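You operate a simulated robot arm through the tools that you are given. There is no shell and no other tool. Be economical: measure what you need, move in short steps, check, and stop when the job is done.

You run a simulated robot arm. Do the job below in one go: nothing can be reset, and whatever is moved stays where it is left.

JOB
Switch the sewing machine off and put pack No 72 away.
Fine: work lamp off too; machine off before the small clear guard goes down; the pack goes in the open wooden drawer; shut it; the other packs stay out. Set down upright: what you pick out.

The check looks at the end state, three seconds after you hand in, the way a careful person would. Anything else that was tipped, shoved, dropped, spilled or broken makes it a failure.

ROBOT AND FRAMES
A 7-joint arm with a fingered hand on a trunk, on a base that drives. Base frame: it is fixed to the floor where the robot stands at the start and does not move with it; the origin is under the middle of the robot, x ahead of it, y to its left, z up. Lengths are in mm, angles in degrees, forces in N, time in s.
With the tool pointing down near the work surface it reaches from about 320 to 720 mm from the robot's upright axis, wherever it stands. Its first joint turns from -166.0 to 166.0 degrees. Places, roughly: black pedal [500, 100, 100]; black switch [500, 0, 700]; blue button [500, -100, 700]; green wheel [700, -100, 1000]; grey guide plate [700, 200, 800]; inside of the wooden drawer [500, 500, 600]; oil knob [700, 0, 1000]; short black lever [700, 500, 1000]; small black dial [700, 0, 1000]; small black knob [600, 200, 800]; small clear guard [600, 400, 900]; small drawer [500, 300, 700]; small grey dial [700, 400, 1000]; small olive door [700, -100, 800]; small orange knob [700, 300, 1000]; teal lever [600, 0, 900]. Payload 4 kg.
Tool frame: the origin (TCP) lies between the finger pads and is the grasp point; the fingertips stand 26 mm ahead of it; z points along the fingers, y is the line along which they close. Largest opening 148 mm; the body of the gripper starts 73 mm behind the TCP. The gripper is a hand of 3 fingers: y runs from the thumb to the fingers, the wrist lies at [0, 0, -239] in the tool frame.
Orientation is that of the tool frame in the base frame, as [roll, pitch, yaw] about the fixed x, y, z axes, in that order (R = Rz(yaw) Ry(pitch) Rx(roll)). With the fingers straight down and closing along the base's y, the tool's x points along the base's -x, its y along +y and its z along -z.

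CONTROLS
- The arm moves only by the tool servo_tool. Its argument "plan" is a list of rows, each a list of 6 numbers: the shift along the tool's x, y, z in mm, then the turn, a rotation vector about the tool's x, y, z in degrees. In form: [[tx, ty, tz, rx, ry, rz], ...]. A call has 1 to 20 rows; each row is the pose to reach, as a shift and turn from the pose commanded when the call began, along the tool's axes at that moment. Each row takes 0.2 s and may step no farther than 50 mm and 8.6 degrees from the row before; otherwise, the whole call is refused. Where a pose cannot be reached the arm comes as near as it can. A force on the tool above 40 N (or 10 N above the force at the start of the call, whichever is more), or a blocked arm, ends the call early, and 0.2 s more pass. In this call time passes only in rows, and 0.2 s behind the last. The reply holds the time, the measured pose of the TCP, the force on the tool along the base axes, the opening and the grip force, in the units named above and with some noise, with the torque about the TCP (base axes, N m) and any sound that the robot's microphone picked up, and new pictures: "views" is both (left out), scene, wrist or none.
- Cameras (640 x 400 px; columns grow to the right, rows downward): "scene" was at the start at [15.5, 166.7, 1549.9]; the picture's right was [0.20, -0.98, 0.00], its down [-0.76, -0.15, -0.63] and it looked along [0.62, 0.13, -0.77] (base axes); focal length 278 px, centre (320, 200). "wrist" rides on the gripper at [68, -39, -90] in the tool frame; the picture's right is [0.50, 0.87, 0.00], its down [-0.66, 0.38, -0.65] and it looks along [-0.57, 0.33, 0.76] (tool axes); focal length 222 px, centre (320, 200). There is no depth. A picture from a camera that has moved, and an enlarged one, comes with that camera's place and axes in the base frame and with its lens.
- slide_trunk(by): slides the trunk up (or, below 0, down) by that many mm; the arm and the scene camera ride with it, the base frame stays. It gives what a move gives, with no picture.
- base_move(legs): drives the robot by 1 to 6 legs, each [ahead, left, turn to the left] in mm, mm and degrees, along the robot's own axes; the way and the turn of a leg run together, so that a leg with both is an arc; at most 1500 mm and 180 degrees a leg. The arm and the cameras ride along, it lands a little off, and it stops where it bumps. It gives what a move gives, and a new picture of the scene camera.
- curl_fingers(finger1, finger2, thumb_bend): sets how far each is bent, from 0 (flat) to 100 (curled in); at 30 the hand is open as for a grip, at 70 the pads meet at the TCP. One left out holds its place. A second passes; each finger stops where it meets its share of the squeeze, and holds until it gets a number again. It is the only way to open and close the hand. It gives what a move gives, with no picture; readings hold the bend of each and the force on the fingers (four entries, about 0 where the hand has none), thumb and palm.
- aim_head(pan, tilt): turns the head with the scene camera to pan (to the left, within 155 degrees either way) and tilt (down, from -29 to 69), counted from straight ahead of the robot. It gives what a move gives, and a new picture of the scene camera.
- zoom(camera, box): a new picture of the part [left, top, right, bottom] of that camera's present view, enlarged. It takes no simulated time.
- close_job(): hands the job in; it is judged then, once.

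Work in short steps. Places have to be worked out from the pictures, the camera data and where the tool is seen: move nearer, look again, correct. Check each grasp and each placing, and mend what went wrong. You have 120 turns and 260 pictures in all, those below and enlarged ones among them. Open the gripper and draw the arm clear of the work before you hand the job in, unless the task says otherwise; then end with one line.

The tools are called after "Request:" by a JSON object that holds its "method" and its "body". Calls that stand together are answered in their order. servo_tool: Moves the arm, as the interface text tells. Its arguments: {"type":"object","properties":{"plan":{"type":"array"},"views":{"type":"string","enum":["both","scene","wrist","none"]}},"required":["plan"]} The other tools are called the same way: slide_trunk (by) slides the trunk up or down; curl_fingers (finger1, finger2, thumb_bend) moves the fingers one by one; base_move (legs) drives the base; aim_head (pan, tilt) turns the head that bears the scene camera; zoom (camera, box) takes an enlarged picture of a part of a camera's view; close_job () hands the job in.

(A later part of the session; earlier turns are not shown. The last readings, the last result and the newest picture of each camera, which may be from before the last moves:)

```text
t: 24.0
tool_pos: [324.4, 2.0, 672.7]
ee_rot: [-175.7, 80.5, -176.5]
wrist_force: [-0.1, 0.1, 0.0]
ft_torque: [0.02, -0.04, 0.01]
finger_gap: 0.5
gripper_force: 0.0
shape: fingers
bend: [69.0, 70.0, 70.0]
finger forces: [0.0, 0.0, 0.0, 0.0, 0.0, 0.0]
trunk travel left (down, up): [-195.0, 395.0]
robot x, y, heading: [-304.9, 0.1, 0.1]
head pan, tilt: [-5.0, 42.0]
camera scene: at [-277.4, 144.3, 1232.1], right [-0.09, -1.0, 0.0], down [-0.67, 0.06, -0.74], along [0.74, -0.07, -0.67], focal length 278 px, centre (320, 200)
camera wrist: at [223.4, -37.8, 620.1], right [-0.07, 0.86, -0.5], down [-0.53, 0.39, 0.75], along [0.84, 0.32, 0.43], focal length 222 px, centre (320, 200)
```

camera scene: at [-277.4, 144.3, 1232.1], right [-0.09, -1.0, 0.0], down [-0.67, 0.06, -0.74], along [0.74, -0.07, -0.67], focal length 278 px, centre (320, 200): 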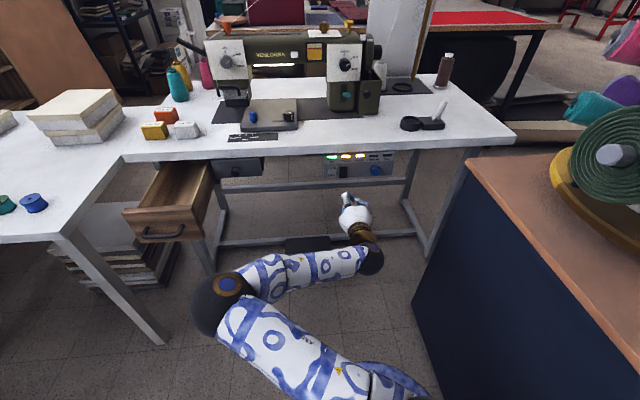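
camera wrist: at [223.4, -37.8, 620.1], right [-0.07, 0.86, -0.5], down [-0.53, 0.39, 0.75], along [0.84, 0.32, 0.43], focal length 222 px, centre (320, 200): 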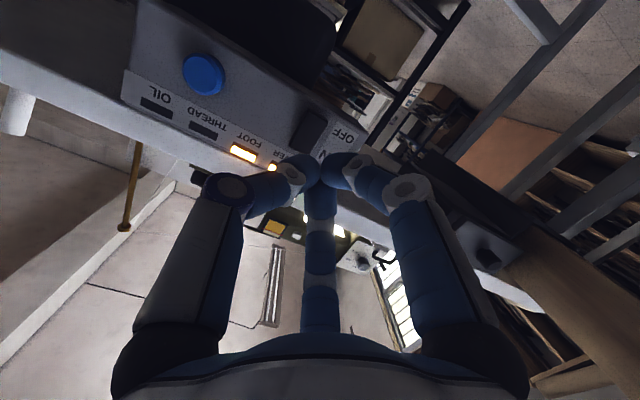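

Tips and rocker align well. Advance to just short of the rocker and check.

Request:
{"method": "servo_tool", "body": {"plan": [[-6.6, 0, 39.4, 0, 0, 0], [-12.4, 0, 74, 0, 0, 0]], "views": "wrist"}}

Request:
{"method": "zoom", "body": {"camera": "scene", "box": [310, 145, 400, 205]}}

Request:
{"method": "zoom", "body": {"camera": "wrist", "box": [240, 60, 400, 220]}}

```text
t: 24.6
tool_pos: [399.9, -0.5, 673.1]
ee_rot: [-176.3, 80.4, -177.1]
wrist_force: [0.8, -0.6, -0.3]
ft_torque: [0.0, 0.01, 0.0]
finger_gap: 0.4
gripper_force: 0.0
shape: fingers
bend: [69.0, 70.0, 70.0]
finger forces: [0.1, 0.0, 0.0, 0.0, 0.0, 0.0]
trunk travel left (down, up): [-195.0, 395.0]
robot x, y, heading: [-301.3, 1.9, -0.1]
head pan, tilt: [-5.0, 42.0]
camera wrist: at [298.8, -37.8, 620.5], right [-0.07, 0.86, -0.5], down [-0.53, 0.39, 0.75], along [0.84, 0.32, 0.43], focal length 222 px, centre (320, 200)
```

wrist: 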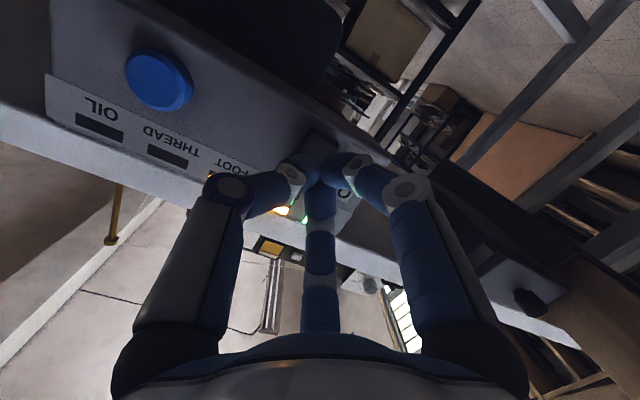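

```text
6.67 times, centred on (355, 175) of scene
camera zoom: at [-277.4, 144.3, 1232.1], right [-0.09, -1.0, 0.0], down [-0.67, 0.06, -0.74], along [0.74, -0.07, -0.67], focal length 1852 px, centre (87, 367)
```

zoom: 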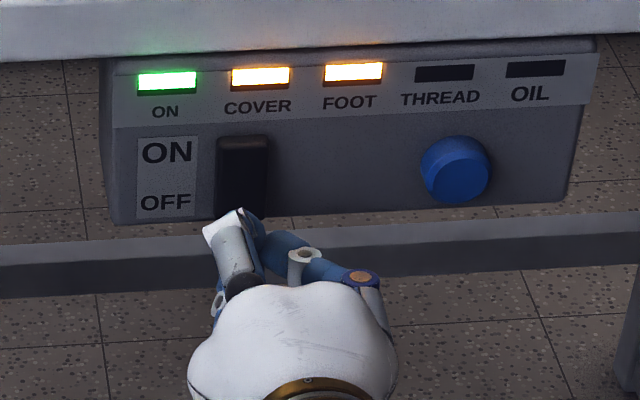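

```text
2.50 times, centred on (320, 140) of wrist
camera zoom: at [298.8, -37.8, 620.5], right [-0.07, 0.86, -0.5], down [-0.53, 0.39, 0.75], along [0.84, 0.32, 0.43], focal length 555 px, centre (320, 350)
```

zoom: 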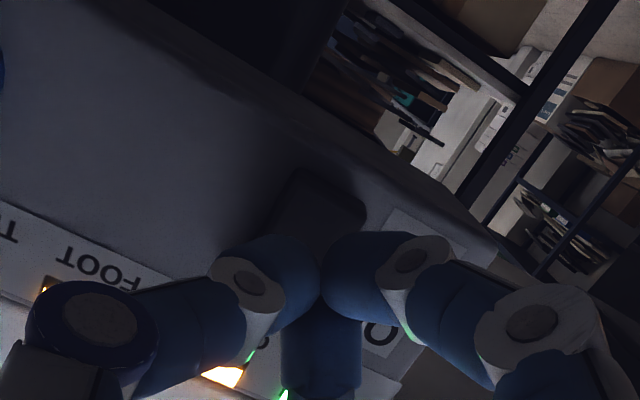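

Aligned. Push ahead slowly.

Request:
{"method": "servo_tool", "body": {"plan": [[-1, 0, 15, 0, 0, 0], [-2, 0, 24, 0, 0, 0], [-3, 0, 30, 0, 0, 0], [-4, 0, 35, 0, 0, 0], [-5, 0, 40, 0, 0, 0], [-6, 0, 45, 0, 0, 0], [-7, 0, 50, 0, 0, 0], [-8, 0, 55, 0, 0, 0], [-9, 0, 60, 0, 0, 0]], "views": "wrist"}}

Request:
{"method": "zoom", "body": {"camera": "scene", "box": [310, 145, 400, 205]}}

```text
t: 25.9
tool_pos: [437.6, -3.7, 668.7]
ee_rot: [-175.6, 80.0, -176.8]
wrist_force: [-21.4, -0.6, 1.6]
ft_torque: [-0.06, 0.0, -0.18]
finger_gap: 0.1
gripper_force: 15.4
shape: fingers
bend: [69.0, 72.0, 71.0]
finger forces: [0.0, 12.7, 0.0, 0.0, 17.5, 0.1]
trunk travel left (down, up): [-195.0, 395.0]
robot x, y, heading: [-300.7, -1.2, -0.1]
head pan, tilt: [-5.0, 42.0]
stopped in row 6: the force on the tool passed its limit (the readings are from after the stop); the commanded pose is now the measured one
camera wrist: at [335.0, -41.7, 617.0], right [-0.07, 0.86, -0.5], down [-0.52, 0.4, 0.75], along [0.85, 0.32, 0.42], focal length 222 px, centre (320, 200)
```

wrist: 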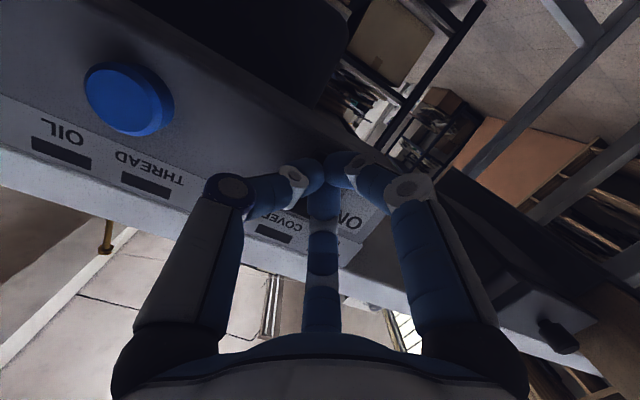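

```text
6.67 times, centred on (355, 175) of scene
camera zoom: at [-280.0, 144.2, 1232.2], right [-0.09, -1.0, 0.0], down [-0.67, 0.06, -0.74], along [0.74, -0.07, -0.67], focal length 1852 px, centre (87, 367)
```

zoom: 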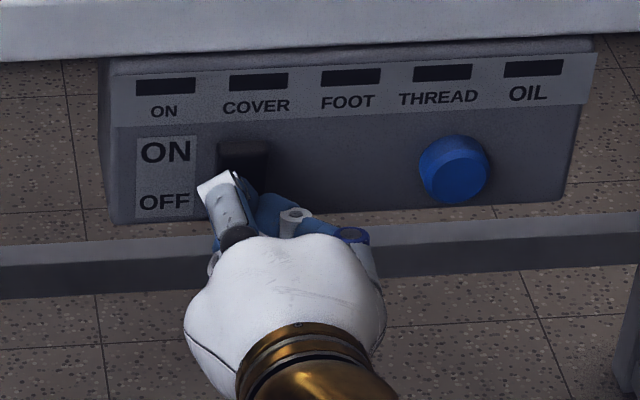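

Off again, and the rocker's top now sticks out. A few mm more to latch, then withdraw and check.

Request:
{"method": "servo_tool", "body": {"plan": [[-1, 0, 3, 0, 0, 0], [-1, 0, 6, 0, 0, 0], [-2, 0, 9, 0, 0, 0]], "views": "none"}}

Request:
{"method": "servo_tool", "body": {"plan": [[2, 0, -15, 0, 0, 0], [5, 0, -50, 0, 0, 0], [10, 0, -90, 0, 0, 0]], "views": "none"}}

Request:
{"method": "zoom", "body": {"camera": "scene", "box": [310, 145, 400, 205]}}

```text
t: 26.3
tool_pos: [436.8, -4.8, 669.0]
ee_rot: [-175.3, 79.9, -176.7]
wrist_force: [-23.5, 0.9, 2.6]
ft_torque: [-0.04, -0.04, -0.18]
finger_gap: 0.0
gripper_force: 15.9
shape: fingers
bend: [69.0, 72.0, 72.0]
finger forces: [0.0, 13.7, 0.0, 0.0, 17.8, 0.0]
trunk travel left (down, up): [-195.0, 395.0]
robot x, y, heading: [-303.7, 1.5, -0.3]
head pan, tilt: [-5.0, 42.0]
stopped in row 1: the force on the tool passed its limit (the readings are from after the stop); the commanded pose is now the measured one
```

```text
t: 27.1
tool_pos: [347.8, -3.3, 672.6]
ee_rot: [-175.6, 79.9, -176.9]
wrist_force: [-0.2, 0.7, 1.1]
ft_torque: [-0.03, 0.02, -0.01]
finger_gap: 0.4
gripper_force: 0.0
shape: fingers
bend: [69.0, 70.0, 70.0]
finger forces: [0.0, 0.1, 0.0, 0.0, 0.0, 0.0]
trunk travel left (down, up): [-195.0, 395.0]
robot x, y, heading: [-301.4, -1.7, -0.1]
head pan, tilt: [-5.0, 42.0]
```

```text
6.67 times, centred on (355, 175) of scene
camera zoom: at [-278.3, 144.1, 1232.0], right [-0.09, -1.0, 0.0], down [-0.67, 0.06, -0.74], along [0.74, -0.07, -0.67], focal length 1852 px, centre (87, 367)
```

zoom: 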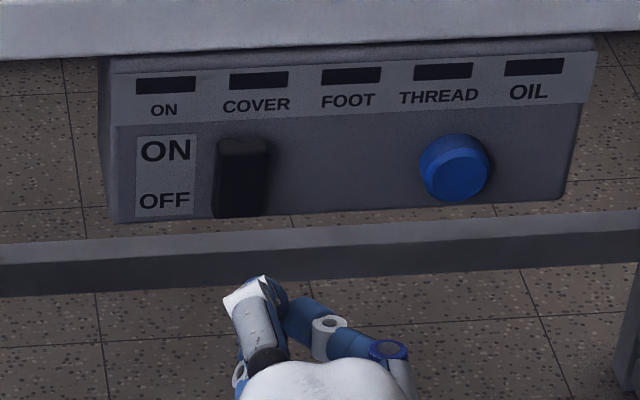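

Machine is off and stays off. Lamp switch triangulates to about (690, 141, 983). I raise the trunk 310 and drive 200 ahead, 130 left to face it.

Request:
{"method": "slide_trunk", "body": {"by": 310}}

Request:
{"method": "base_move", "body": {"legs": [[200, 130, 0]]}}

Request:
{"method": "servo_tool", "body": {"plan": [[0, 0, 0, 0, 0, 0]], "views": "wrist"}}

```text
t: 30.2
tool_pos: [348.4, -3.4, 982.5]
ee_rot: [-175.7, 79.9, -176.8]
wrist_force: [0.2, -0.4, -0.5]
ft_torque: [-0.02, 0.02, -0.02]
finger_gap: 0.2
gripper_force: 0.1
shape: fingers
bend: [69.0, 70.0, 70.0]
finger forces: [0.1, 0.0, 0.0, 0.1, 0.1, 0.1]
trunk travel left (down, up): [-505.0, 85.0]
robot x, y, heading: [-306.4, 1.0, -0.1]
head pan, tilt: [-5.0, 42.0]
```

```text
t: 32.0
tool_pos: [550.2, 126.1, 983.8]
ee_rot: [-175.5, 79.7, -176.9]
wrist_force: [0.5, 0.0, -0.4]
ft_torque: [0.01, 0.02, 0.05]
finger_gap: 0.3
gripper_force: 0.1
shape: fingers
bend: [69.0, 70.0, 70.0]
finger forces: [0.0, 0.0, 0.0, 0.0, 0.0, 0.0]
trunk travel left (down, up): [-505.0, 85.0]
robot x, y, heading: [-104.1, 127.2, -0.1]
head pan, tilt: [-5.0, 42.0]
camera scene: at [-78.0, 273.9, 1542.0], right [-0.09, -1.0, 0.0], down [-0.67, 0.06, -0.74], along [0.74, -0.07, -0.67], focal length 278 px, centre (320, 200)
```

scene: 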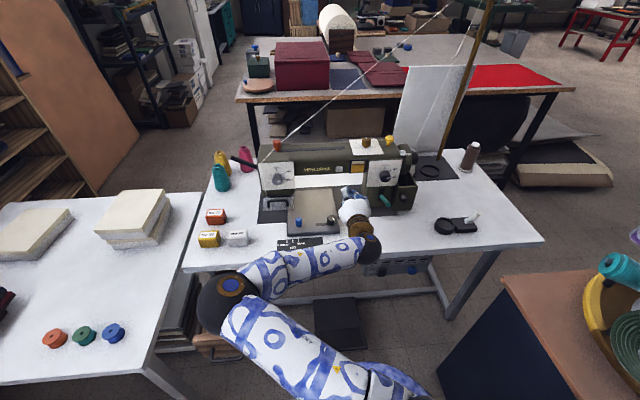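

```text
t: 32.4
tool_pos: [548.1, 126.7, 983.1]
ee_rot: [-175.6, 79.9, -176.8]
wrist_force: [-0.1, -0.7, 0.3]
ft_torque: [-0.02, 0.03, -0.01]
finger_gap: 0.6
gripper_force: 0.0
shape: fingers
bend: [69.0, 70.0, 70.0]
finger forces: [0.0, 0.0, 0.1, 0.0, 0.0, 0.0]
trunk travel left (down, up): [-505.0, 85.0]
robot x, y, heading: [-103.2, 129.9, -0.1]
head pan, tilt: [-5.0, 42.0]
camera wrist: at [446.8, 89.5, 931.2], right [-0.07, 0.86, -0.5], down [-0.52, 0.4, 0.75], along [0.85, 0.31, 0.42], focal length 222 px, centre (320, 200)
```

wrist: 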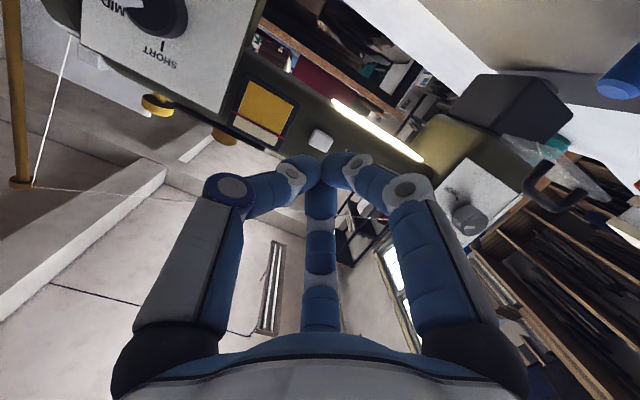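

Button confirmed near (690, 140, 984). Align and press slowly.

Request:
{"method": "servo_tool", "body": {"plan": [[-12, 15, 35, 0, 0, 0], [-18.9, 15.6, 77.5, 0, 0, 0], [-22.4, 16, 97, 0, 0, 0]], "views": "wrist"}}

Request:
{"method": "zoom", "body": {"camera": "wrist", "box": [240, 80, 400, 220]}}

Request:
{"method": "zoom", "body": {"camera": "scene", "box": [300, 150, 420, 220]}}

```text
t: 33.2
tool_pos: [649.4, 139.8, 985.9]
ee_rot: [-175.6, 79.8, -176.9]
wrist_force: [-0.1, -0.5, 0.8]
ft_torque: [0.01, 0.01, -0.01]
finger_gap: 0.5
gripper_force: 0.1
shape: fingers
bend: [69.0, 70.0, 70.0]
finger forces: [0.0, 0.0, 0.1, 0.0, 0.0, 0.1]
trunk travel left (down, up): [-505.0, 85.0]
robot x, y, heading: [-101.4, 132.7, -0.3]
head pan, tilt: [-5.0, 42.0]
camera wrist: at [546.9, 103.1, 935.5], right [-0.07, 0.86, -0.5], down [-0.52, 0.4, 0.76], along [0.85, 0.31, 0.42], focal length 222 px, centre (320, 200)
```

wrist: 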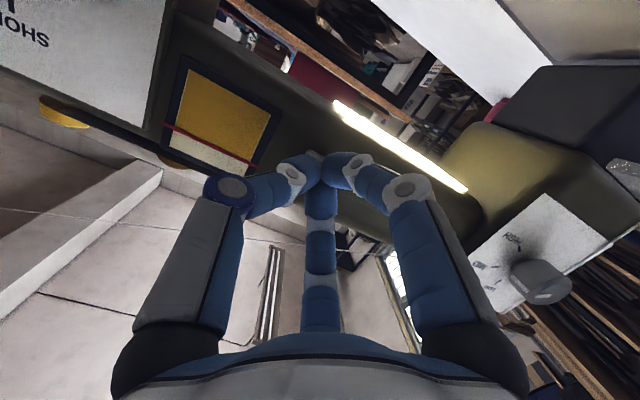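

```text
2.86 times, centred on (320, 150) of wrist
camera zoom: at [546.9, 103.1, 935.5], right [-0.07, 0.86, -0.5], down [-0.52, 0.4, 0.76], along [0.85, 0.31, 0.42], focal length 635 px, centre (320, 343)
```

zoom: 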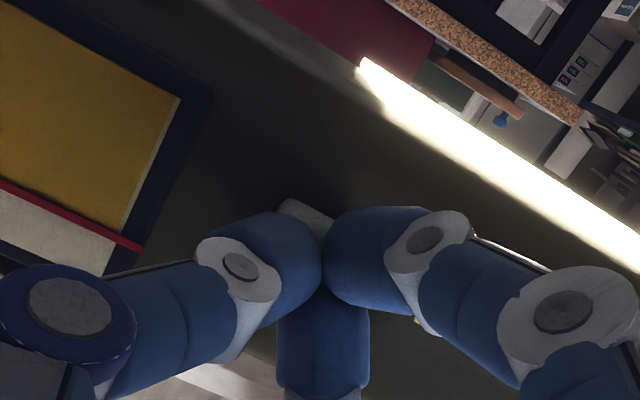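

```text
5.33 times, centred on (360, 185) of scene
camera zoom: at [-78.0, 273.7, 1542.1], right [-0.09, -1.0, 0.0], down [-0.67, 0.06, -0.74], along [0.74, -0.07, -0.67], focal length 1481 px, centre (107, 280)
```

zoom: 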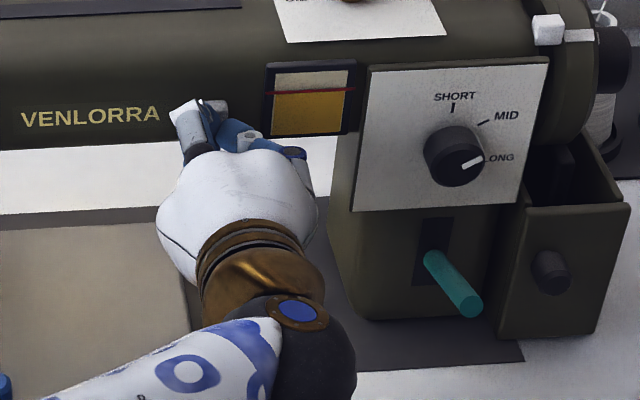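

Aligned; press.

Request:
{"method": "servo_tool", "body": {"plan": [[-1, 0, 6, 0, 0, 0], [-2, 0, 10, 0, 0, 0], [-2.6, 0, 14, 0, 0, 0], [-3.2, 0, 17, 0, 0, 0], [-3.8, 0, 20, 0, 0, 0], [-4.4, 0, 23, 0, 0, 0]], "views": "wrist"}}

```text
t: 34.4
tool_pos: [664.0, 138.5, 989.4]
ee_rot: [-175.5, 79.8, -176.9]
wrist_force: [-31.0, 0.9, 2.4]
ft_torque: [-0.01, 0.02, -0.02]
finger_gap: 0.0
gripper_force: 20.1
shape: fingers
bend: [71.0, 71.0, 71.0]
finger forces: [11.3, 12.3, 0.0, 0.0, 16.4, 0.0]
trunk travel left (down, up): [-505.0, 85.0]
robot x, y, heading: [-106.8, 130.3, -0.1]
head pan, tilt: [-5.0, 42.0]
heard: click
stopped in row 6: the force on the tool passed its limit (the readings are from after the stop); the commanded pose is now the measured one
camera wrist: at [561.1, 102.0, 937.0], right [-0.07, 0.86, -0.5], down [-0.52, 0.4, 0.76], along [0.85, 0.31, 0.42], focal length 222 px, centre (320, 200)
```

wrist: 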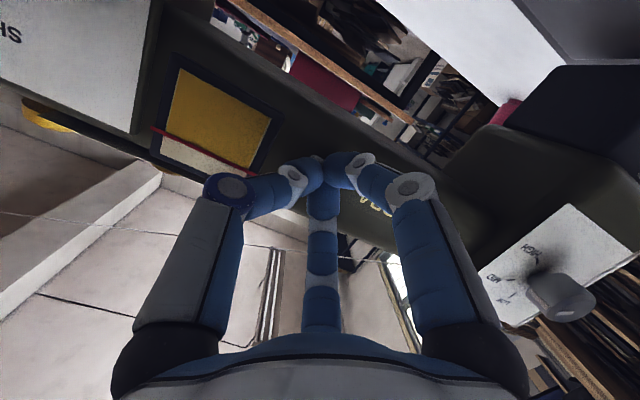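

Click, and the lamp went out. I withdraw straight back and check.

Request:
{"method": "servo_tool", "body": {"plan": [[1, 0, -30, 0, 0, 0], [2, 0, -75, 0, 0, 0], [4, 0, -120, 0, 0, 0], [6, 0, -165, 0, 0, 0], [6, 0, -210, 0, 0, 0]], "views": "both"}}

Request:
{"method": "zoom", "body": {"camera": "scene", "box": [195, 135, 355, 255]}}

```text
t: 35.6
tool_pos: [460.2, 145.9, 1018.6]
ee_rot: [-175.4, 79.7, -176.8]
wrist_force: [0.2, -1.0, 0.0]
ft_torque: [0.0, -0.01, 0.02]
finger_gap: 0.3
gripper_force: 0.1
shape: fingers
bend: [69.0, 70.0, 70.0]
finger forces: [0.0, 0.0, 0.0, 0.0, 0.1, 0.0]
trunk travel left (down, up): [-505.0, 85.0]
robot x, y, heading: [-103.0, 128.8, 0.3]
head pan, tilt: [-5.0, 42.0]
camera scene: at [-79.1, 273.8, 1542.1], right [-0.09, -1.0, 0.0], down [-0.67, 0.06, -0.74], along [0.74, -0.07, -0.67], focal length 278 px, centre (320, 200)
camera wrist: at [356.7, 108.5, 967.1], right [-0.07, 0.86, -0.5], down [-0.52, 0.4, 0.76], along [0.85, 0.31, 0.42], focal length 222 px, centre (320, 200)
```

scene: 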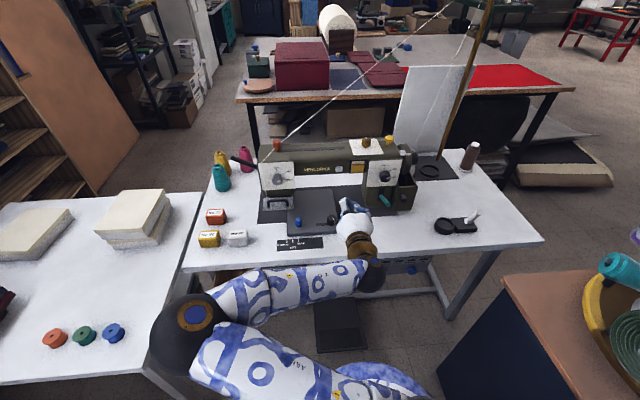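
wrist: 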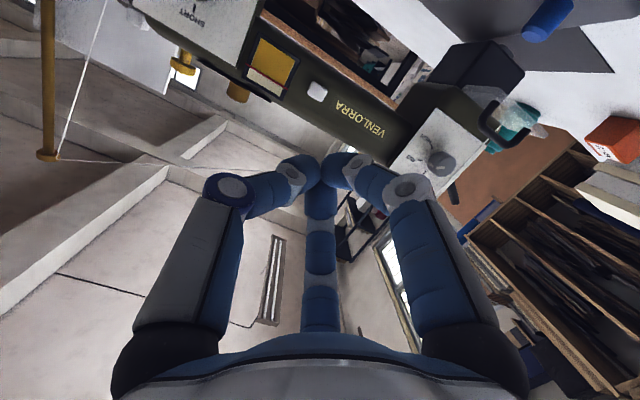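

```text
3.33 times, centred on (275, 195) of scene
camera zoom: at [-79.1, 273.8, 1542.1], right [-0.09, -1.0, 0.0], down [-0.67, 0.06, -0.74], along [0.74, -0.07, -0.67], focal length 926 px, centre (470, 217)
```

zoom: 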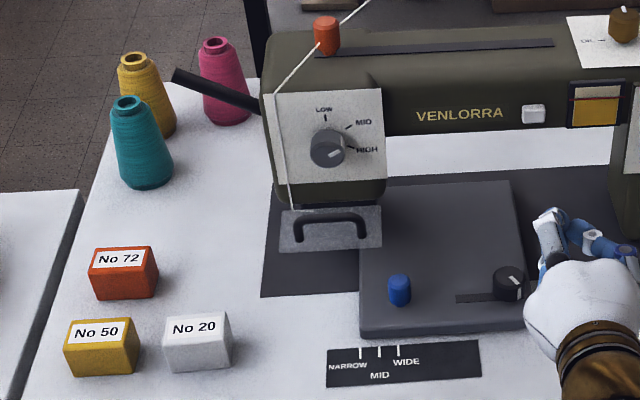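

Lamp off. Now the guard: look closely at its geometry.

Request:
{"method": "zoom", "body": {"camera": "wrist", "box": [400, 20, 600, 200]}}

Request:
{"method": "zoom", "body": {"camera": "scene", "box": [250, 170, 310, 220]}}

```text
2.22 times, centred on (500, 110) of wrist
camera zoom: at [356.7, 108.5, 967.1], right [-0.07, 0.86, -0.5], down [-0.52, 0.4, 0.76], along [0.85, 0.31, 0.42], focal length 494 px, centre (-80, 400)
```

zoom: 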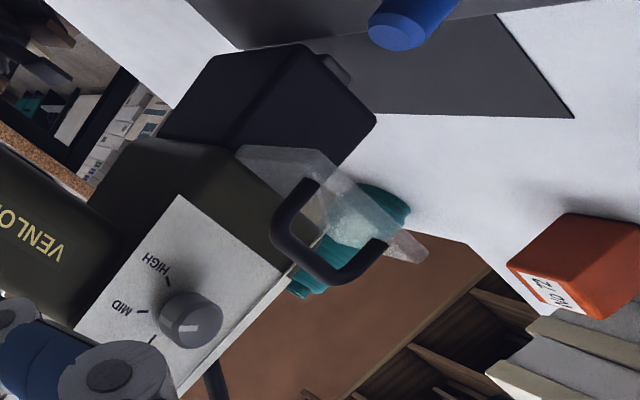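

```text
8.00 times, centred on (280, 195) of scene
camera zoom: at [-79.1, 273.8, 1542.1], right [-0.09, -1.0, 0.0], down [-0.67, 0.06, -0.74], along [0.74, -0.07, -0.67], focal length 2222 px, centre (640, 240)
```

zoom: 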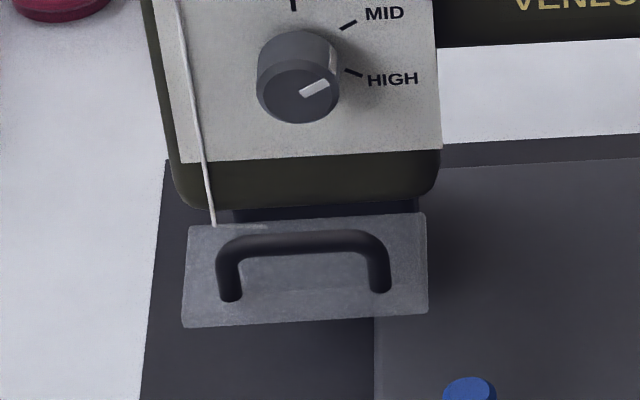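

The guard is a clear flap sticking out horizontally at z≈880 from a hinge near x≈668, with a U-handle whose bar is about (635, 357, 912). I'll press the bar down with nearly horizontal fingers; first move sideways to y≈356.

Request:
{"method": "servo_tool", "body": {"plan": [[0, 42, 0, 0, 2, 0], [0, 84, 0, 0, 4, 0], [0, 126, 0, 0, 6, 0], [5, 168, 0, 0, 8, 0], [10, 210, 0, 0, 10, 0]], "views": "both"}}

```text
t: 36.8
tool_pos: [462.8, 354.9, 1006.3]
ee_rot: [-177.6, 69.6, -179.3]
wrist_force: [0.4, 0.4, 0.1]
ft_torque: [0.0, 0.0, 0.03]
finger_gap: 0.2
gripper_force: 0.1
shape: fingers
bend: [69.0, 70.0, 70.0]
finger forces: [0.1, 0.0, 0.0, 0.0, 0.0, 0.1]
trunk travel left (down, up): [-505.0, 85.0]
robot x, y, heading: [-105.3, 131.2, -0.4]
head pan, tilt: [-5.0, 42.0]
camera scene: at [-79.0, 274.0, 1542.0], right [-0.09, -1.0, 0.0], down [-0.67, 0.06, -0.74], along [0.74, -0.07, -0.67], focal length 278 px, centre (320, 200)
camera wrist: at [352.8, 318.6, 972.2], right [-0.15, 0.86, -0.48], down [-0.38, 0.4, 0.84], along [0.91, 0.31, 0.26], focal length 222 px, centre (320, 200)
```

scene: 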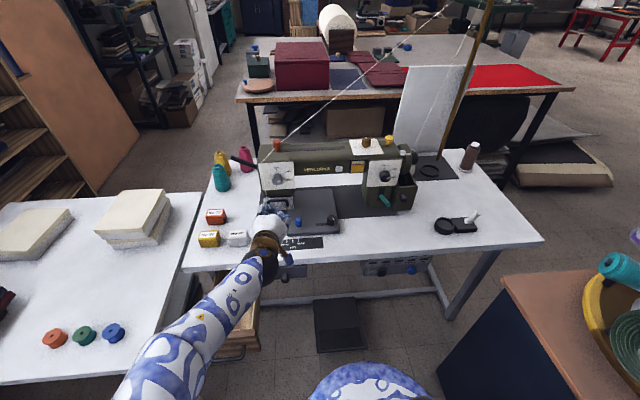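
wrist: 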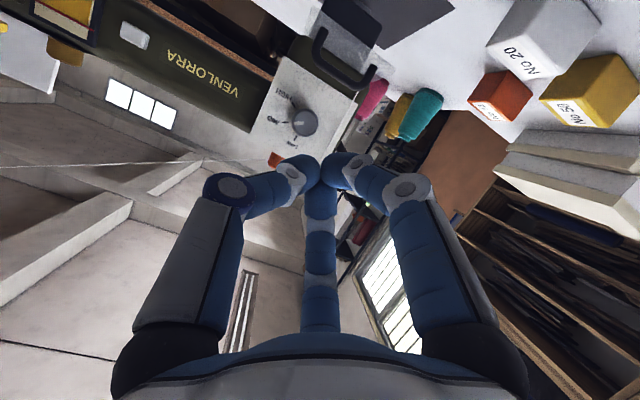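

Request:
{"method": "zoom", "body": {"camera": "wrist", "box": [250, 0, 410, 120]}}

```text
3.33 times, centred on (330, 60) of wrist
camera zoom: at [352.8, 318.6, 972.2], right [-0.15, 0.86, -0.48], down [-0.38, 0.4, 0.84], along [0.91, 0.31, 0.26], focal length 740 px, centre (287, 667)
```

zoom: 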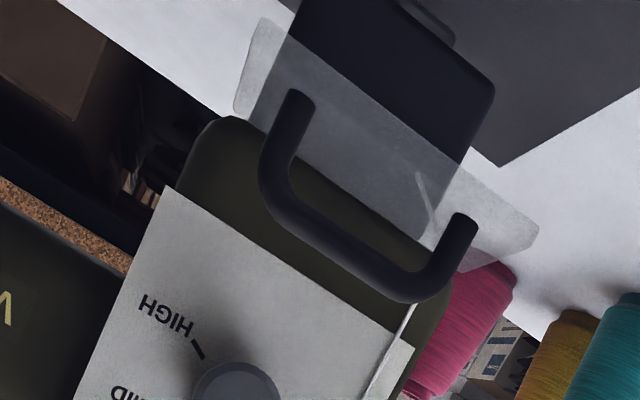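

Bar is at about (637, 357, 906), the dial front at x≈665, z≈965. I move the tips to just above the bar.

Request:
{"method": "servo_tool", "body": {"plan": [[0, 0, 45, 0, 0, 0], [0, 1, 90, 0, 0, 0], [-2, 2, 135, 0, 0, 0], [-3.5, 2, 172, 0, 0, 0]], "views": "wrist"}}

Request:
{"method": "zoom", "body": {"camera": "wrist", "box": [220, 40, 420, 220]}}

Request:
{"method": "zoom", "body": {"camera": "scene", "box": [245, 150, 335, 230]}}

```text
t: 37.8
tool_pos: [626.1, 351.4, 946.3]
ee_rot: [-177.7, 69.6, -179.3]
wrist_force: [-0.7, 0.1, -1.3]
ft_torque: [-0.03, 0.04, 0.0]
finger_gap: 0.5
gripper_force: 1.1
shape: fingers
bend: [69.0, 70.0, 70.0]
finger forces: [0.0, 2.9, 0.0, 0.0, 0.1, 0.0]
trunk travel left (down, up): [-505.0, 85.0]
robot x, y, heading: [-102.4, 130.5, 0.2]
head pan, tilt: [-5.0, 42.0]
camera wrist: at [516.1, 314.2, 914.9], right [-0.15, 0.86, -0.48], down [-0.38, 0.4, 0.84], along [0.91, 0.31, 0.26], focal length 222 px, centre (320, 200)
```

wrist: 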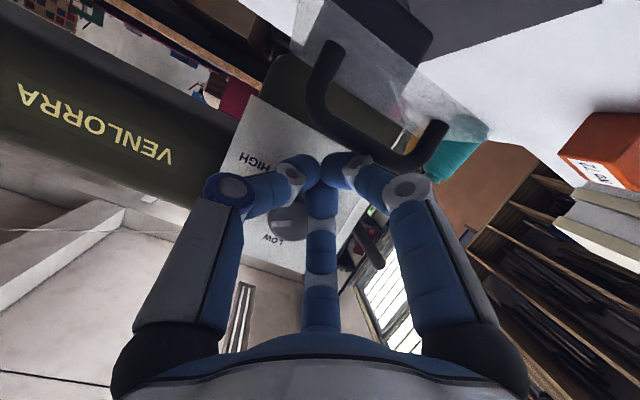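

```text
2.22 times, centred on (320, 130) of wrist
camera zoom: at [516.1, 314.2, 914.9], right [-0.15, 0.86, -0.48], down [-0.38, 0.4, 0.84], along [0.91, 0.31, 0.26], focal length 494 px, centre (320, 356)
```

zoom: 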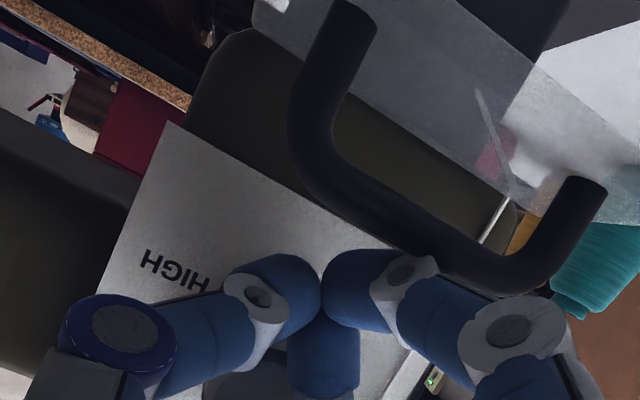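

```text
5.00 times, centred on (290, 190) of scene
camera zoom: at [-79.1, 273.9, 1542.0], right [-0.09, -1.0, 0.0], down [-0.67, 0.06, -0.74], along [0.74, -0.07, -0.67], focal length 1389 px, centre (470, 250)
```

zoom: 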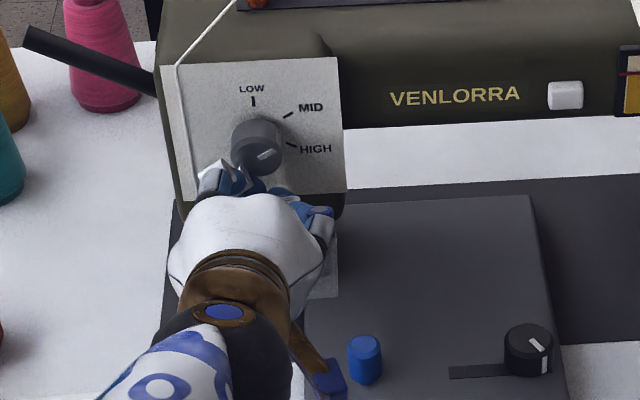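

Finger 2 lightly touches the dial's underside, so I pull back 8 mm at once and then press downward on the bar.

Request:
{"method": "servo_tool", "body": {"plan": [[10.3, 0, -4.7, 0, 0, 0], [21.5, 0, -0.5, 0, 0, 0], [32.8, 0, 3.7, 0, 0, 0], [44, 0, 7.9, 0, 0, 0]], "views": "wrist"}}

Request:
{"method": "zoom", "body": {"camera": "scene", "box": [245, 150, 335, 230]}}

```text
t: 38.8
tool_pos: [617.9, 351.4, 904.6]
ee_rot: [-177.6, 69.7, -179.2]
wrist_force: [0.4, 0.7, 0.2]
ft_torque: [0.0, 0.0, 0.01]
finger_gap: 0.2
gripper_force: 0.0
shape: fingers
bend: [69.0, 70.0, 70.0]
finger forces: [0.0, 0.1, 0.1, 0.1, 0.0, 0.0]
trunk travel left (down, up): [-505.0, 85.0]
robot x, y, heading: [-102.2, 133.3, -0.0]
head pan, tilt: [-5.0, 42.0]
camera wrist: at [507.9, 314.3, 871.6], right [-0.15, 0.86, -0.48], down [-0.38, 0.4, 0.84], along [0.91, 0.31, 0.26], focal length 222 px, centre (320, 200)
```

wrist: 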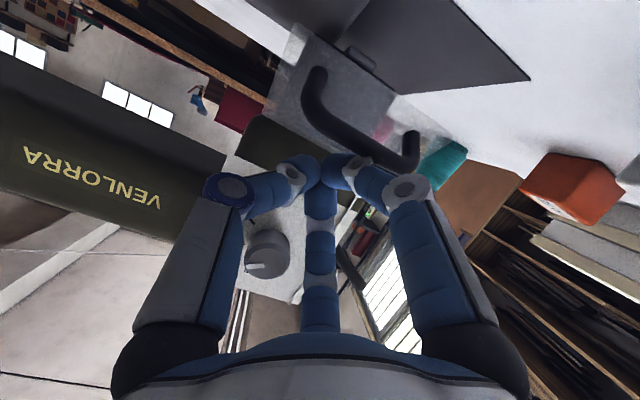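

```text
5.00 times, centred on (290, 190) of scene
camera zoom: at [-78.9, 273.9, 1542.1], right [-0.09, -1.0, 0.0], down [-0.67, 0.06, -0.74], along [0.74, -0.07, -0.67], focal length 1389 px, centre (470, 250)
```

zoom: 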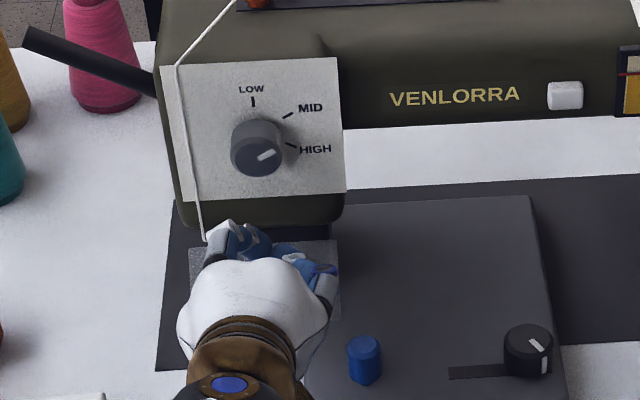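

The bar has already swung down to about (622, 868) with hardly any force. Continue down, then push inward.

Request:
{"method": "servo_tool", "body": {"plan": [[9.4, 0, 3.5, 0, 0, 0], [18.7, 0, 7, 0, 0, 0], [25, 0, 15, 0, 0, 0], [25, 0, 25, 0, 0, 0], [22, 0, 35, 0, 0, 0]], "views": "wrist"}}

Request:
{"method": "zoom", "body": {"camera": "wrist", "box": [240, 0, 480, 200]}}

```text
t: 40.0
tool_pos: [640.9, 348.7, 871.2]
ee_rot: [-177.6, 69.5, -179.2]
wrist_force: [-25.7, -2.9, -2.4]
ft_torque: [0.03, 0.17, -0.28]
finger_gap: 0.0
gripper_force: 15.5
shape: fingers
bend: [69.0, 71.0, 70.0]
finger forces: [0.1, 9.9, 0.0, 0.1, 21.3, 0.1]
trunk travel left (down, up): [-505.0, 85.0]
robot x, y, heading: [-101.8, 129.8, -0.0]
head pan, tilt: [-5.0, 42.0]
camera wrist: at [530.2, 313.2, 839.0], right [-0.15, 0.86, -0.48], down [-0.37, 0.4, 0.84], along [0.91, 0.31, 0.26], focal length 222 px, centre (320, 200)
```

wrist: 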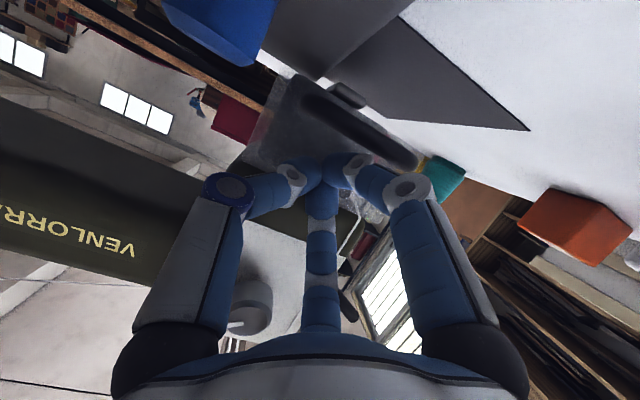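

```text
2.00 times, centred on (360, 100) of wrist
camera zoom: at [530.2, 313.2, 839.0], right [-0.15, 0.86, -0.48], down [-0.37, 0.4, 0.84], along [0.91, 0.31, 0.26], focal length 444 px, centre (240, 400)
```

zoom: 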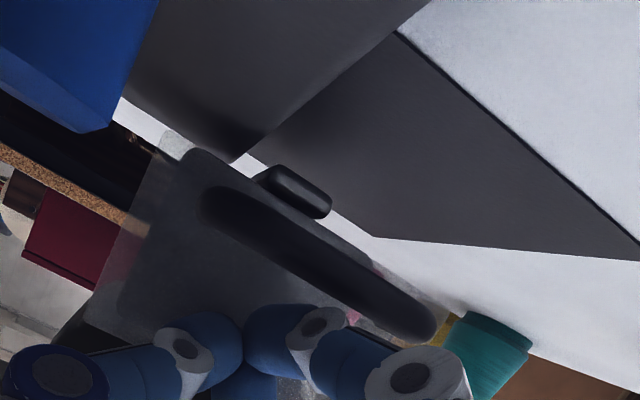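

The plate is vertical and pressed against its stop. I lift slightly and back away, then check it stays.

Request:
{"method": "servo_tool", "body": {"plan": [[-1, 0, -6, 0, 0, 0], [-8, 0, -12, 0, 0, 0], [-8, 0, -50, 0, 0, 0], [-8, 0, -90, 0, 0, 0], [-8, 0, -130, 0, 0, 0]], "views": "wrist"}}

Request:
{"method": "zoom", "body": {"camera": "wrist", "box": [240, 0, 440, 180]}}

Request:
{"method": "zoom", "body": {"camera": "scene", "box": [245, 150, 335, 230]}}

```text
t: 41.2
tool_pos: [523.1, 355.1, 923.7]
ee_rot: [-177.8, 69.7, -179.2]
wrist_force: [-0.9, -0.7, -0.2]
ft_torque: [-0.05, 0.0, 0.01]
finger_gap: 0.1
gripper_force: 0.0
shape: fingers
bend: [69.0, 70.0, 70.0]
finger forces: [0.0, 0.0, 0.0, 0.0, 0.0, 0.1]
trunk travel left (down, up): [-505.0, 85.0]
robot x, y, heading: [-105.9, 131.5, -0.0]
head pan, tilt: [-5.0, 42.0]
camera wrist: at [413.8, 317.4, 891.9], right [-0.15, 0.86, -0.48], down [-0.38, 0.4, 0.84], along [0.91, 0.31, 0.26], focal length 222 px, centre (320, 200)
```

wrist: 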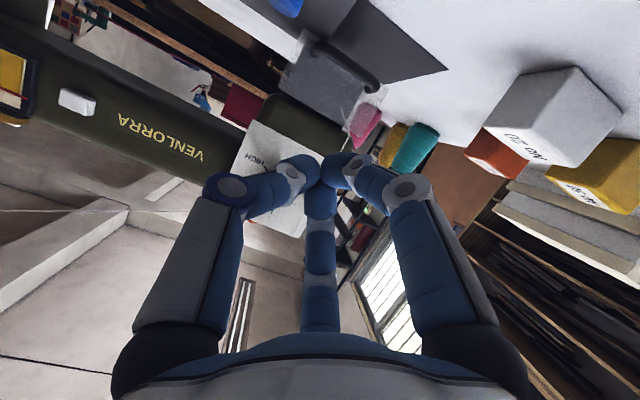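

```text
2.22 times, centred on (340, 90) of wrist
camera zoom: at [413.8, 317.4, 891.9], right [-0.15, 0.86, -0.48], down [-0.38, 0.4, 0.84], along [0.91, 0.31, 0.26], focal length 494 px, centre (276, 444)
```

zoom: 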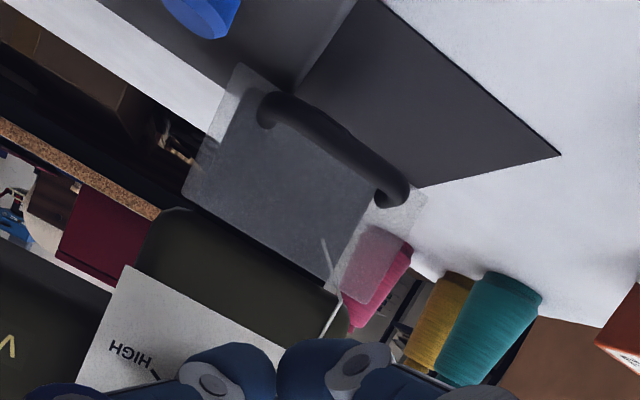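

```text
5.00 times, centred on (290, 190) of scene
camera zoom: at [-79.1, 273.8, 1542.1], right [-0.09, -1.0, 0.0], down [-0.67, 0.06, -0.74], along [0.74, -0.07, -0.67], focal length 1389 px, centre (470, 250)
```

zoom: 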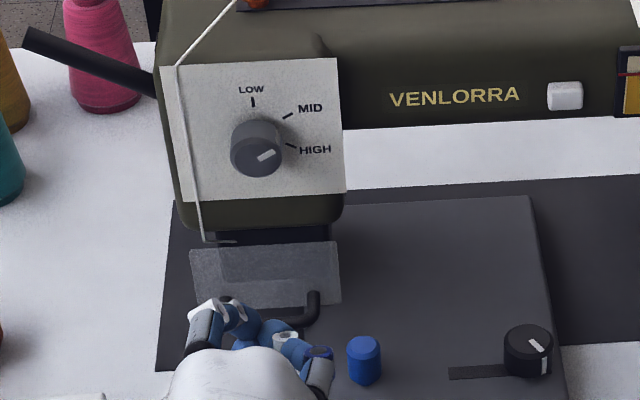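

Guard is down. Now I retract the hand up and back, turning it fingers-down for grasping pack 72.

Request:
{"method": "servo_tool", "body": {"plan": [[-20, 0, -40, 0, 0, 0], [-45, 0, -80, 0, 8, 0], [-70, 0, -115, 0, 16, 0], [-95, 0, -145, 0, 24, 0], [-127, 0, -175, 0, 32, 0], [-127, 0, -175, 0, 40, 0], [-127, 0, -175, 0, 48, 0], [-127, 0, -175, 0, 56, 0], [-127, 0, -175, 0, 64, 0], [-127, 0, -175, 0, 69.6, 0]], "views": "both"}}

Request:
{"method": "zoom", "body": {"camera": "scene", "box": [180, 150, 330, 260]}}

```text
t: 43.4
tool_pos: [403.2, 358.9, 1103.5]
ee_rot: [-179.3, -0.1, 178.8]
wrist_force: [0.5, -1.1, -1.1]
ft_torque: [0.02, -0.02, 0.0]
finger_gap: 0.2
gripper_force: 0.1
shape: fingers
bend: [69.0, 70.0, 70.0]
finger forces: [0.1, 0.0, 0.1, 0.0, 0.0, 0.0]
trunk travel left (down, up): [-505.0, 85.0]
robot x, y, heading: [-101.3, 132.0, -0.4]
head pan, tilt: [-5.0, 42.0]
camera scene: at [-78.6, 273.9, 1542.0], right [-0.09, -1.0, 0.0], down [-0.67, 0.06, -0.74], along [0.74, -0.07, -0.67], focal length 278 px, centre (320, 200)
camera wrist: at [335.0, 323.4, 1193.6], right [-0.48, 0.88, -0.01], down [0.66, 0.37, 0.65], along [0.57, 0.3, -0.76], focal length 222 px, centre (320, 200)
```

scene: 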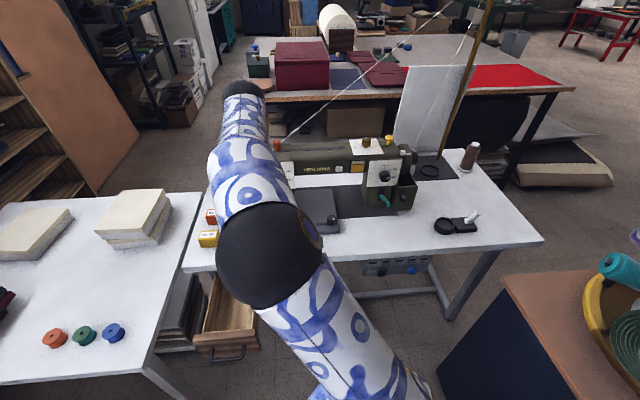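
wrist: 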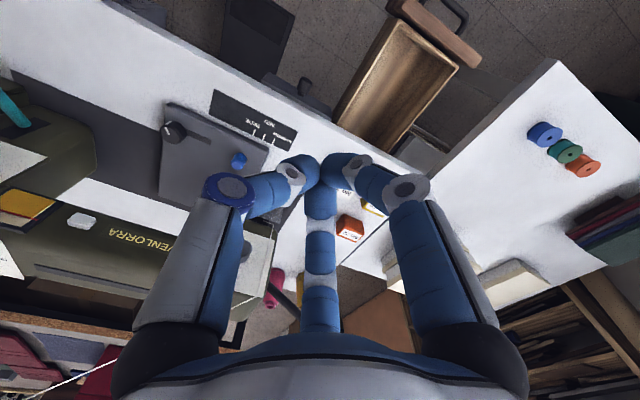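

```text
3.64 times, centred on (255, 205) of scene
camera zoom: at [-78.6, 273.9, 1542.0], right [-0.09, -1.0, 0.0], down [-0.67, 0.06, -0.74], along [0.74, -0.07, -0.67], focal length 1010 px, centre (556, 182)
```

zoom: 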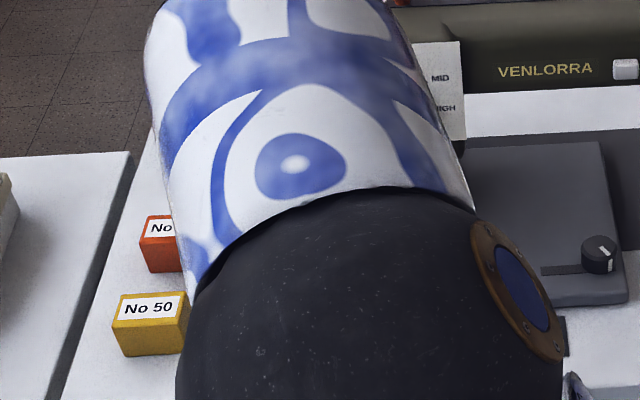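

The elbow is up now, a good posture. I drive ahead and left so that pack 72 (≈(685, 592)) comes within reach.

Request:
{"method": "base_move", "body": {"legs": [[180, 160, 0]]}}

Request:
{"method": "curl_fingers", "body": {"finger1": 42, "finger2": 42, "thumb_bend": 42}}

Request:
{"method": "servo_tool", "body": {"plan": [[0, 0, 40, 0, 0, 1.2], [0, 0, 80, 0, 0, 1.2], [0, 0, 100, 0, 0, 1.2]], "views": "wrist"}}

```text
t: 45.2
tool_pos: [585.0, 519.2, 1104.4]
ee_rot: [-179.2, 0.1, 178.6]
wrist_force: [-0.6, -0.2, 0.0]
ft_torque: [0.01, 0.0, 0.01]
finger_gap: 0.3
gripper_force: 0.1
shape: fingers
bend: [69.0, 70.0, 70.0]
finger forces: [0.1, 0.0, 0.0, 0.0, 0.0, 0.0]
trunk travel left (down, up): [-505.0, 85.0]
robot x, y, heading: [81.8, 290.1, -0.3]
head pan, tilt: [-5.0, 42.0]
camera scene: at [102.8, 433.1, 1542.0], right [-0.09, -1.0, 0.0], down [-0.67, 0.06, -0.74], along [0.74, -0.07, -0.67], focal length 278 px, centre (320, 200)
```

scene: 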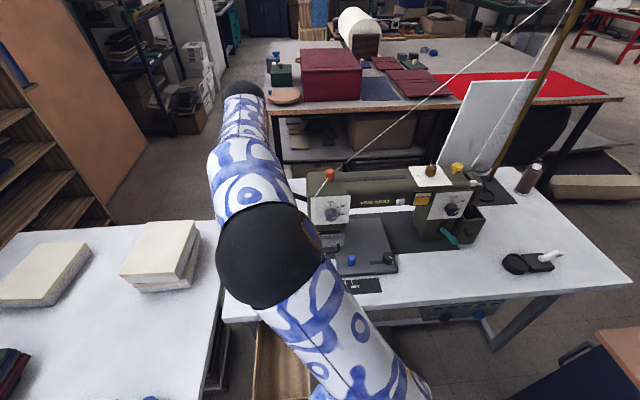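

```text
t: 46.2
tool_pos: [585.9, 517.9, 1104.0]
ee_rot: [-179.2, 0.0, 178.6]
wrist_force: [0.6, -0.8, -0.6]
ft_torque: [0.02, 0.01, 0.01]
finger_gap: 87.9
gripper_force: 0.1
shape: fingers
bend: [42.0, 42.0, 42.0]
finger forces: [0.0, 0.0, 0.0, 0.0, 0.0, 0.1]
trunk travel left (down, up): [-505.0, 85.0]
robot x, y, heading: [79.2, 288.4, -0.7]
head pan, tilt: [-5.0, 42.0]
```

```text
t: 47.0
tool_pos: [585.8, 516.3, 1003.3]
ee_rot: [-179.3, 0.1, 177.3]
wrist_force: [0.4, -0.1, 0.2]
ft_torque: [0.03, -0.02, 0.0]
finger_gap: 88.3
gripper_force: 0.1
shape: fingers
bend: [42.0, 42.0, 42.0]
finger forces: [0.0, 0.0, 0.1, 0.0, 0.0, 0.0]
trunk travel left (down, up): [-505.0, 85.0]
robot x, y, heading: [76.8, 285.9, 0.1]
head pan, tilt: [-5.0, 42.0]
camera wrist: at [515.3, 482.0, 1092.4], right [-0.46, 0.89, -0.01], down [0.67, 0.36, 0.65], along [0.58, 0.29, -0.76], focal length 222 px, centre (320, 200)
```

wrist: 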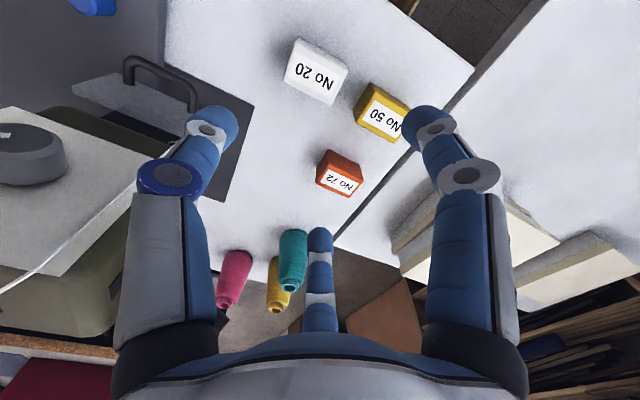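

Zoom the red pack to measure it.

Request:
{"method": "zoom", "body": {"camera": "wrist", "box": [270, 120, 430, 220]}}

```text
4.00 times, centred on (350, 170) of wrist
camera zoom: at [515.3, 482.0, 1092.4], right [-0.46, 0.89, -0.01], down [0.67, 0.36, 0.65], along [0.58, 0.29, -0.76], focal length 888 px, centre (200, 320)
```

zoom: 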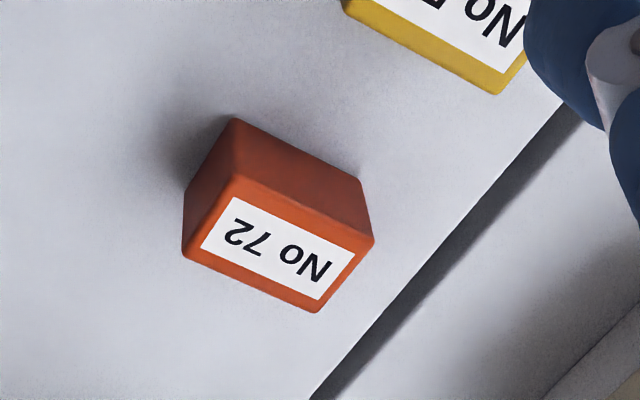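

Pack 72 measures about x 656–695, y 564–623, top z 824. I move above its centre and square the hand.

Request:
{"method": "servo_tool", "body": {"plan": [[-30, 30, 10, -0.7, 0, -1], [-60, 58, 20, -0.7, 0, -2], [-85, 82, 40, -0.7, 0, -2.7], [-85, 82, 80, -0.7, 0, -2.7]], "views": "wrist"}}

Request:
{"method": "zoom", "body": {"camera": "wrist", "box": [200, 60, 440, 220]}}

```text
t: 48.0
tool_pos: [674.1, 592.8, 923.2]
ee_rot: [-179.9, 0.2, -180.0]
wrist_force: [0.0, -0.1, -0.7]
ft_torque: [0.01, -0.03, -0.02]
finger_gap: 88.3
gripper_force: 0.1
shape: fingers
bend: [42.0, 42.0, 42.0]
finger forces: [0.0, 0.1, 0.1, 0.1, 0.0, 0.1]
trunk travel left (down, up): [-505.0, 85.0]
robot x, y, heading: [79.5, 291.4, -0.4]
head pan, tilt: [-5.0, 42.0]
camera wrist: at [606.1, 554.8, 1011.4], right [-0.5, 0.87, 0.0], down [0.65, 0.38, 0.65], along [0.57, 0.33, -0.76], focal length 222 px, centre (320, 200)
```

wrist: 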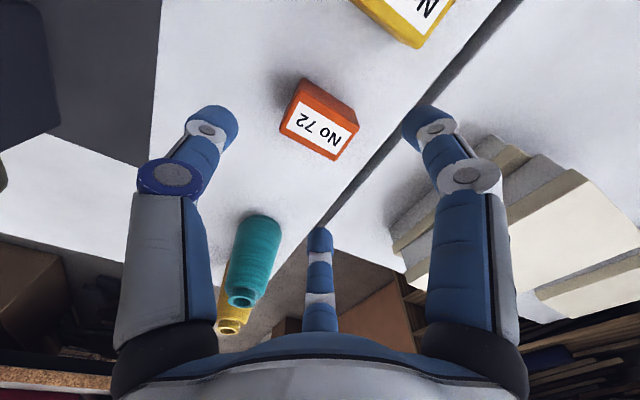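

```text
2.50 times, centred on (320, 140) of wrist
camera zoom: at [606.1, 554.8, 1011.4], right [-0.5, 0.87, 0.0], down [0.65, 0.38, 0.65], along [0.57, 0.33, -0.76], focal length 555 px, centre (320, 350)
```

zoom: 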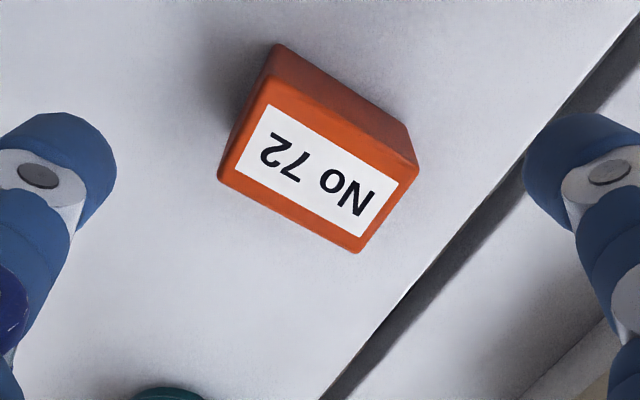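

Centred. Descend to grasp height in steps.

Request:
{"method": "servo_tool", "body": {"plan": [[0, 1, 40, 0, 0, 0], [-1, 1, 75, 0, 0, 0], [-1, 1, 95, 0, 0, 0], [-1, 1, 106, 0, 0, 0]], "views": "wrist"}}

Request:
{"method": "zoom", "body": {"camera": "scene", "box": [200, 200, 320, 300]}}

```text
t: 49.0
tool_pos: [675.7, 593.9, 816.1]
ee_rot: [-179.9, 0.1, -180.0]
wrist_force: [0.1, 0.1, 0.5]
ft_torque: [0.04, 0.01, 0.03]
finger_gap: 88.0
gripper_force: 0.0
shape: fingers
bend: [42.0, 42.0, 42.0]
finger forces: [0.0, 0.1, 0.1, 0.1, 0.0, 0.0]
trunk travel left (down, up): [-505.0, 85.0]
robot x, y, heading: [77.3, 290.4, -0.1]
head pan, tilt: [-5.0, 42.0]
camera wrist: at [607.1, 555.3, 905.7], right [-0.5, 0.87, 0.0], down [0.65, 0.38, 0.65], along [0.57, 0.33, -0.76], focal length 222 px, centre (320, 200)
```

wrist: 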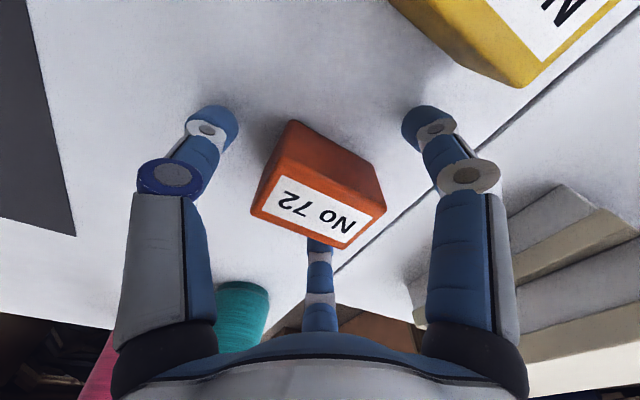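

```text
4.00 times, centred on (260, 250) of scene
camera zoom: at [102.5, 432.9, 1542.1], right [-0.09, -1.0, 0.0], down [-0.67, 0.06, -0.74], along [0.74, -0.07, -0.67], focal length 1111 px, centre (560, 0)
```

zoom: 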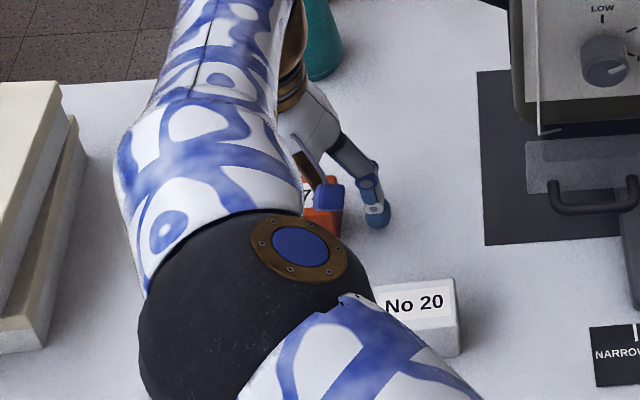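

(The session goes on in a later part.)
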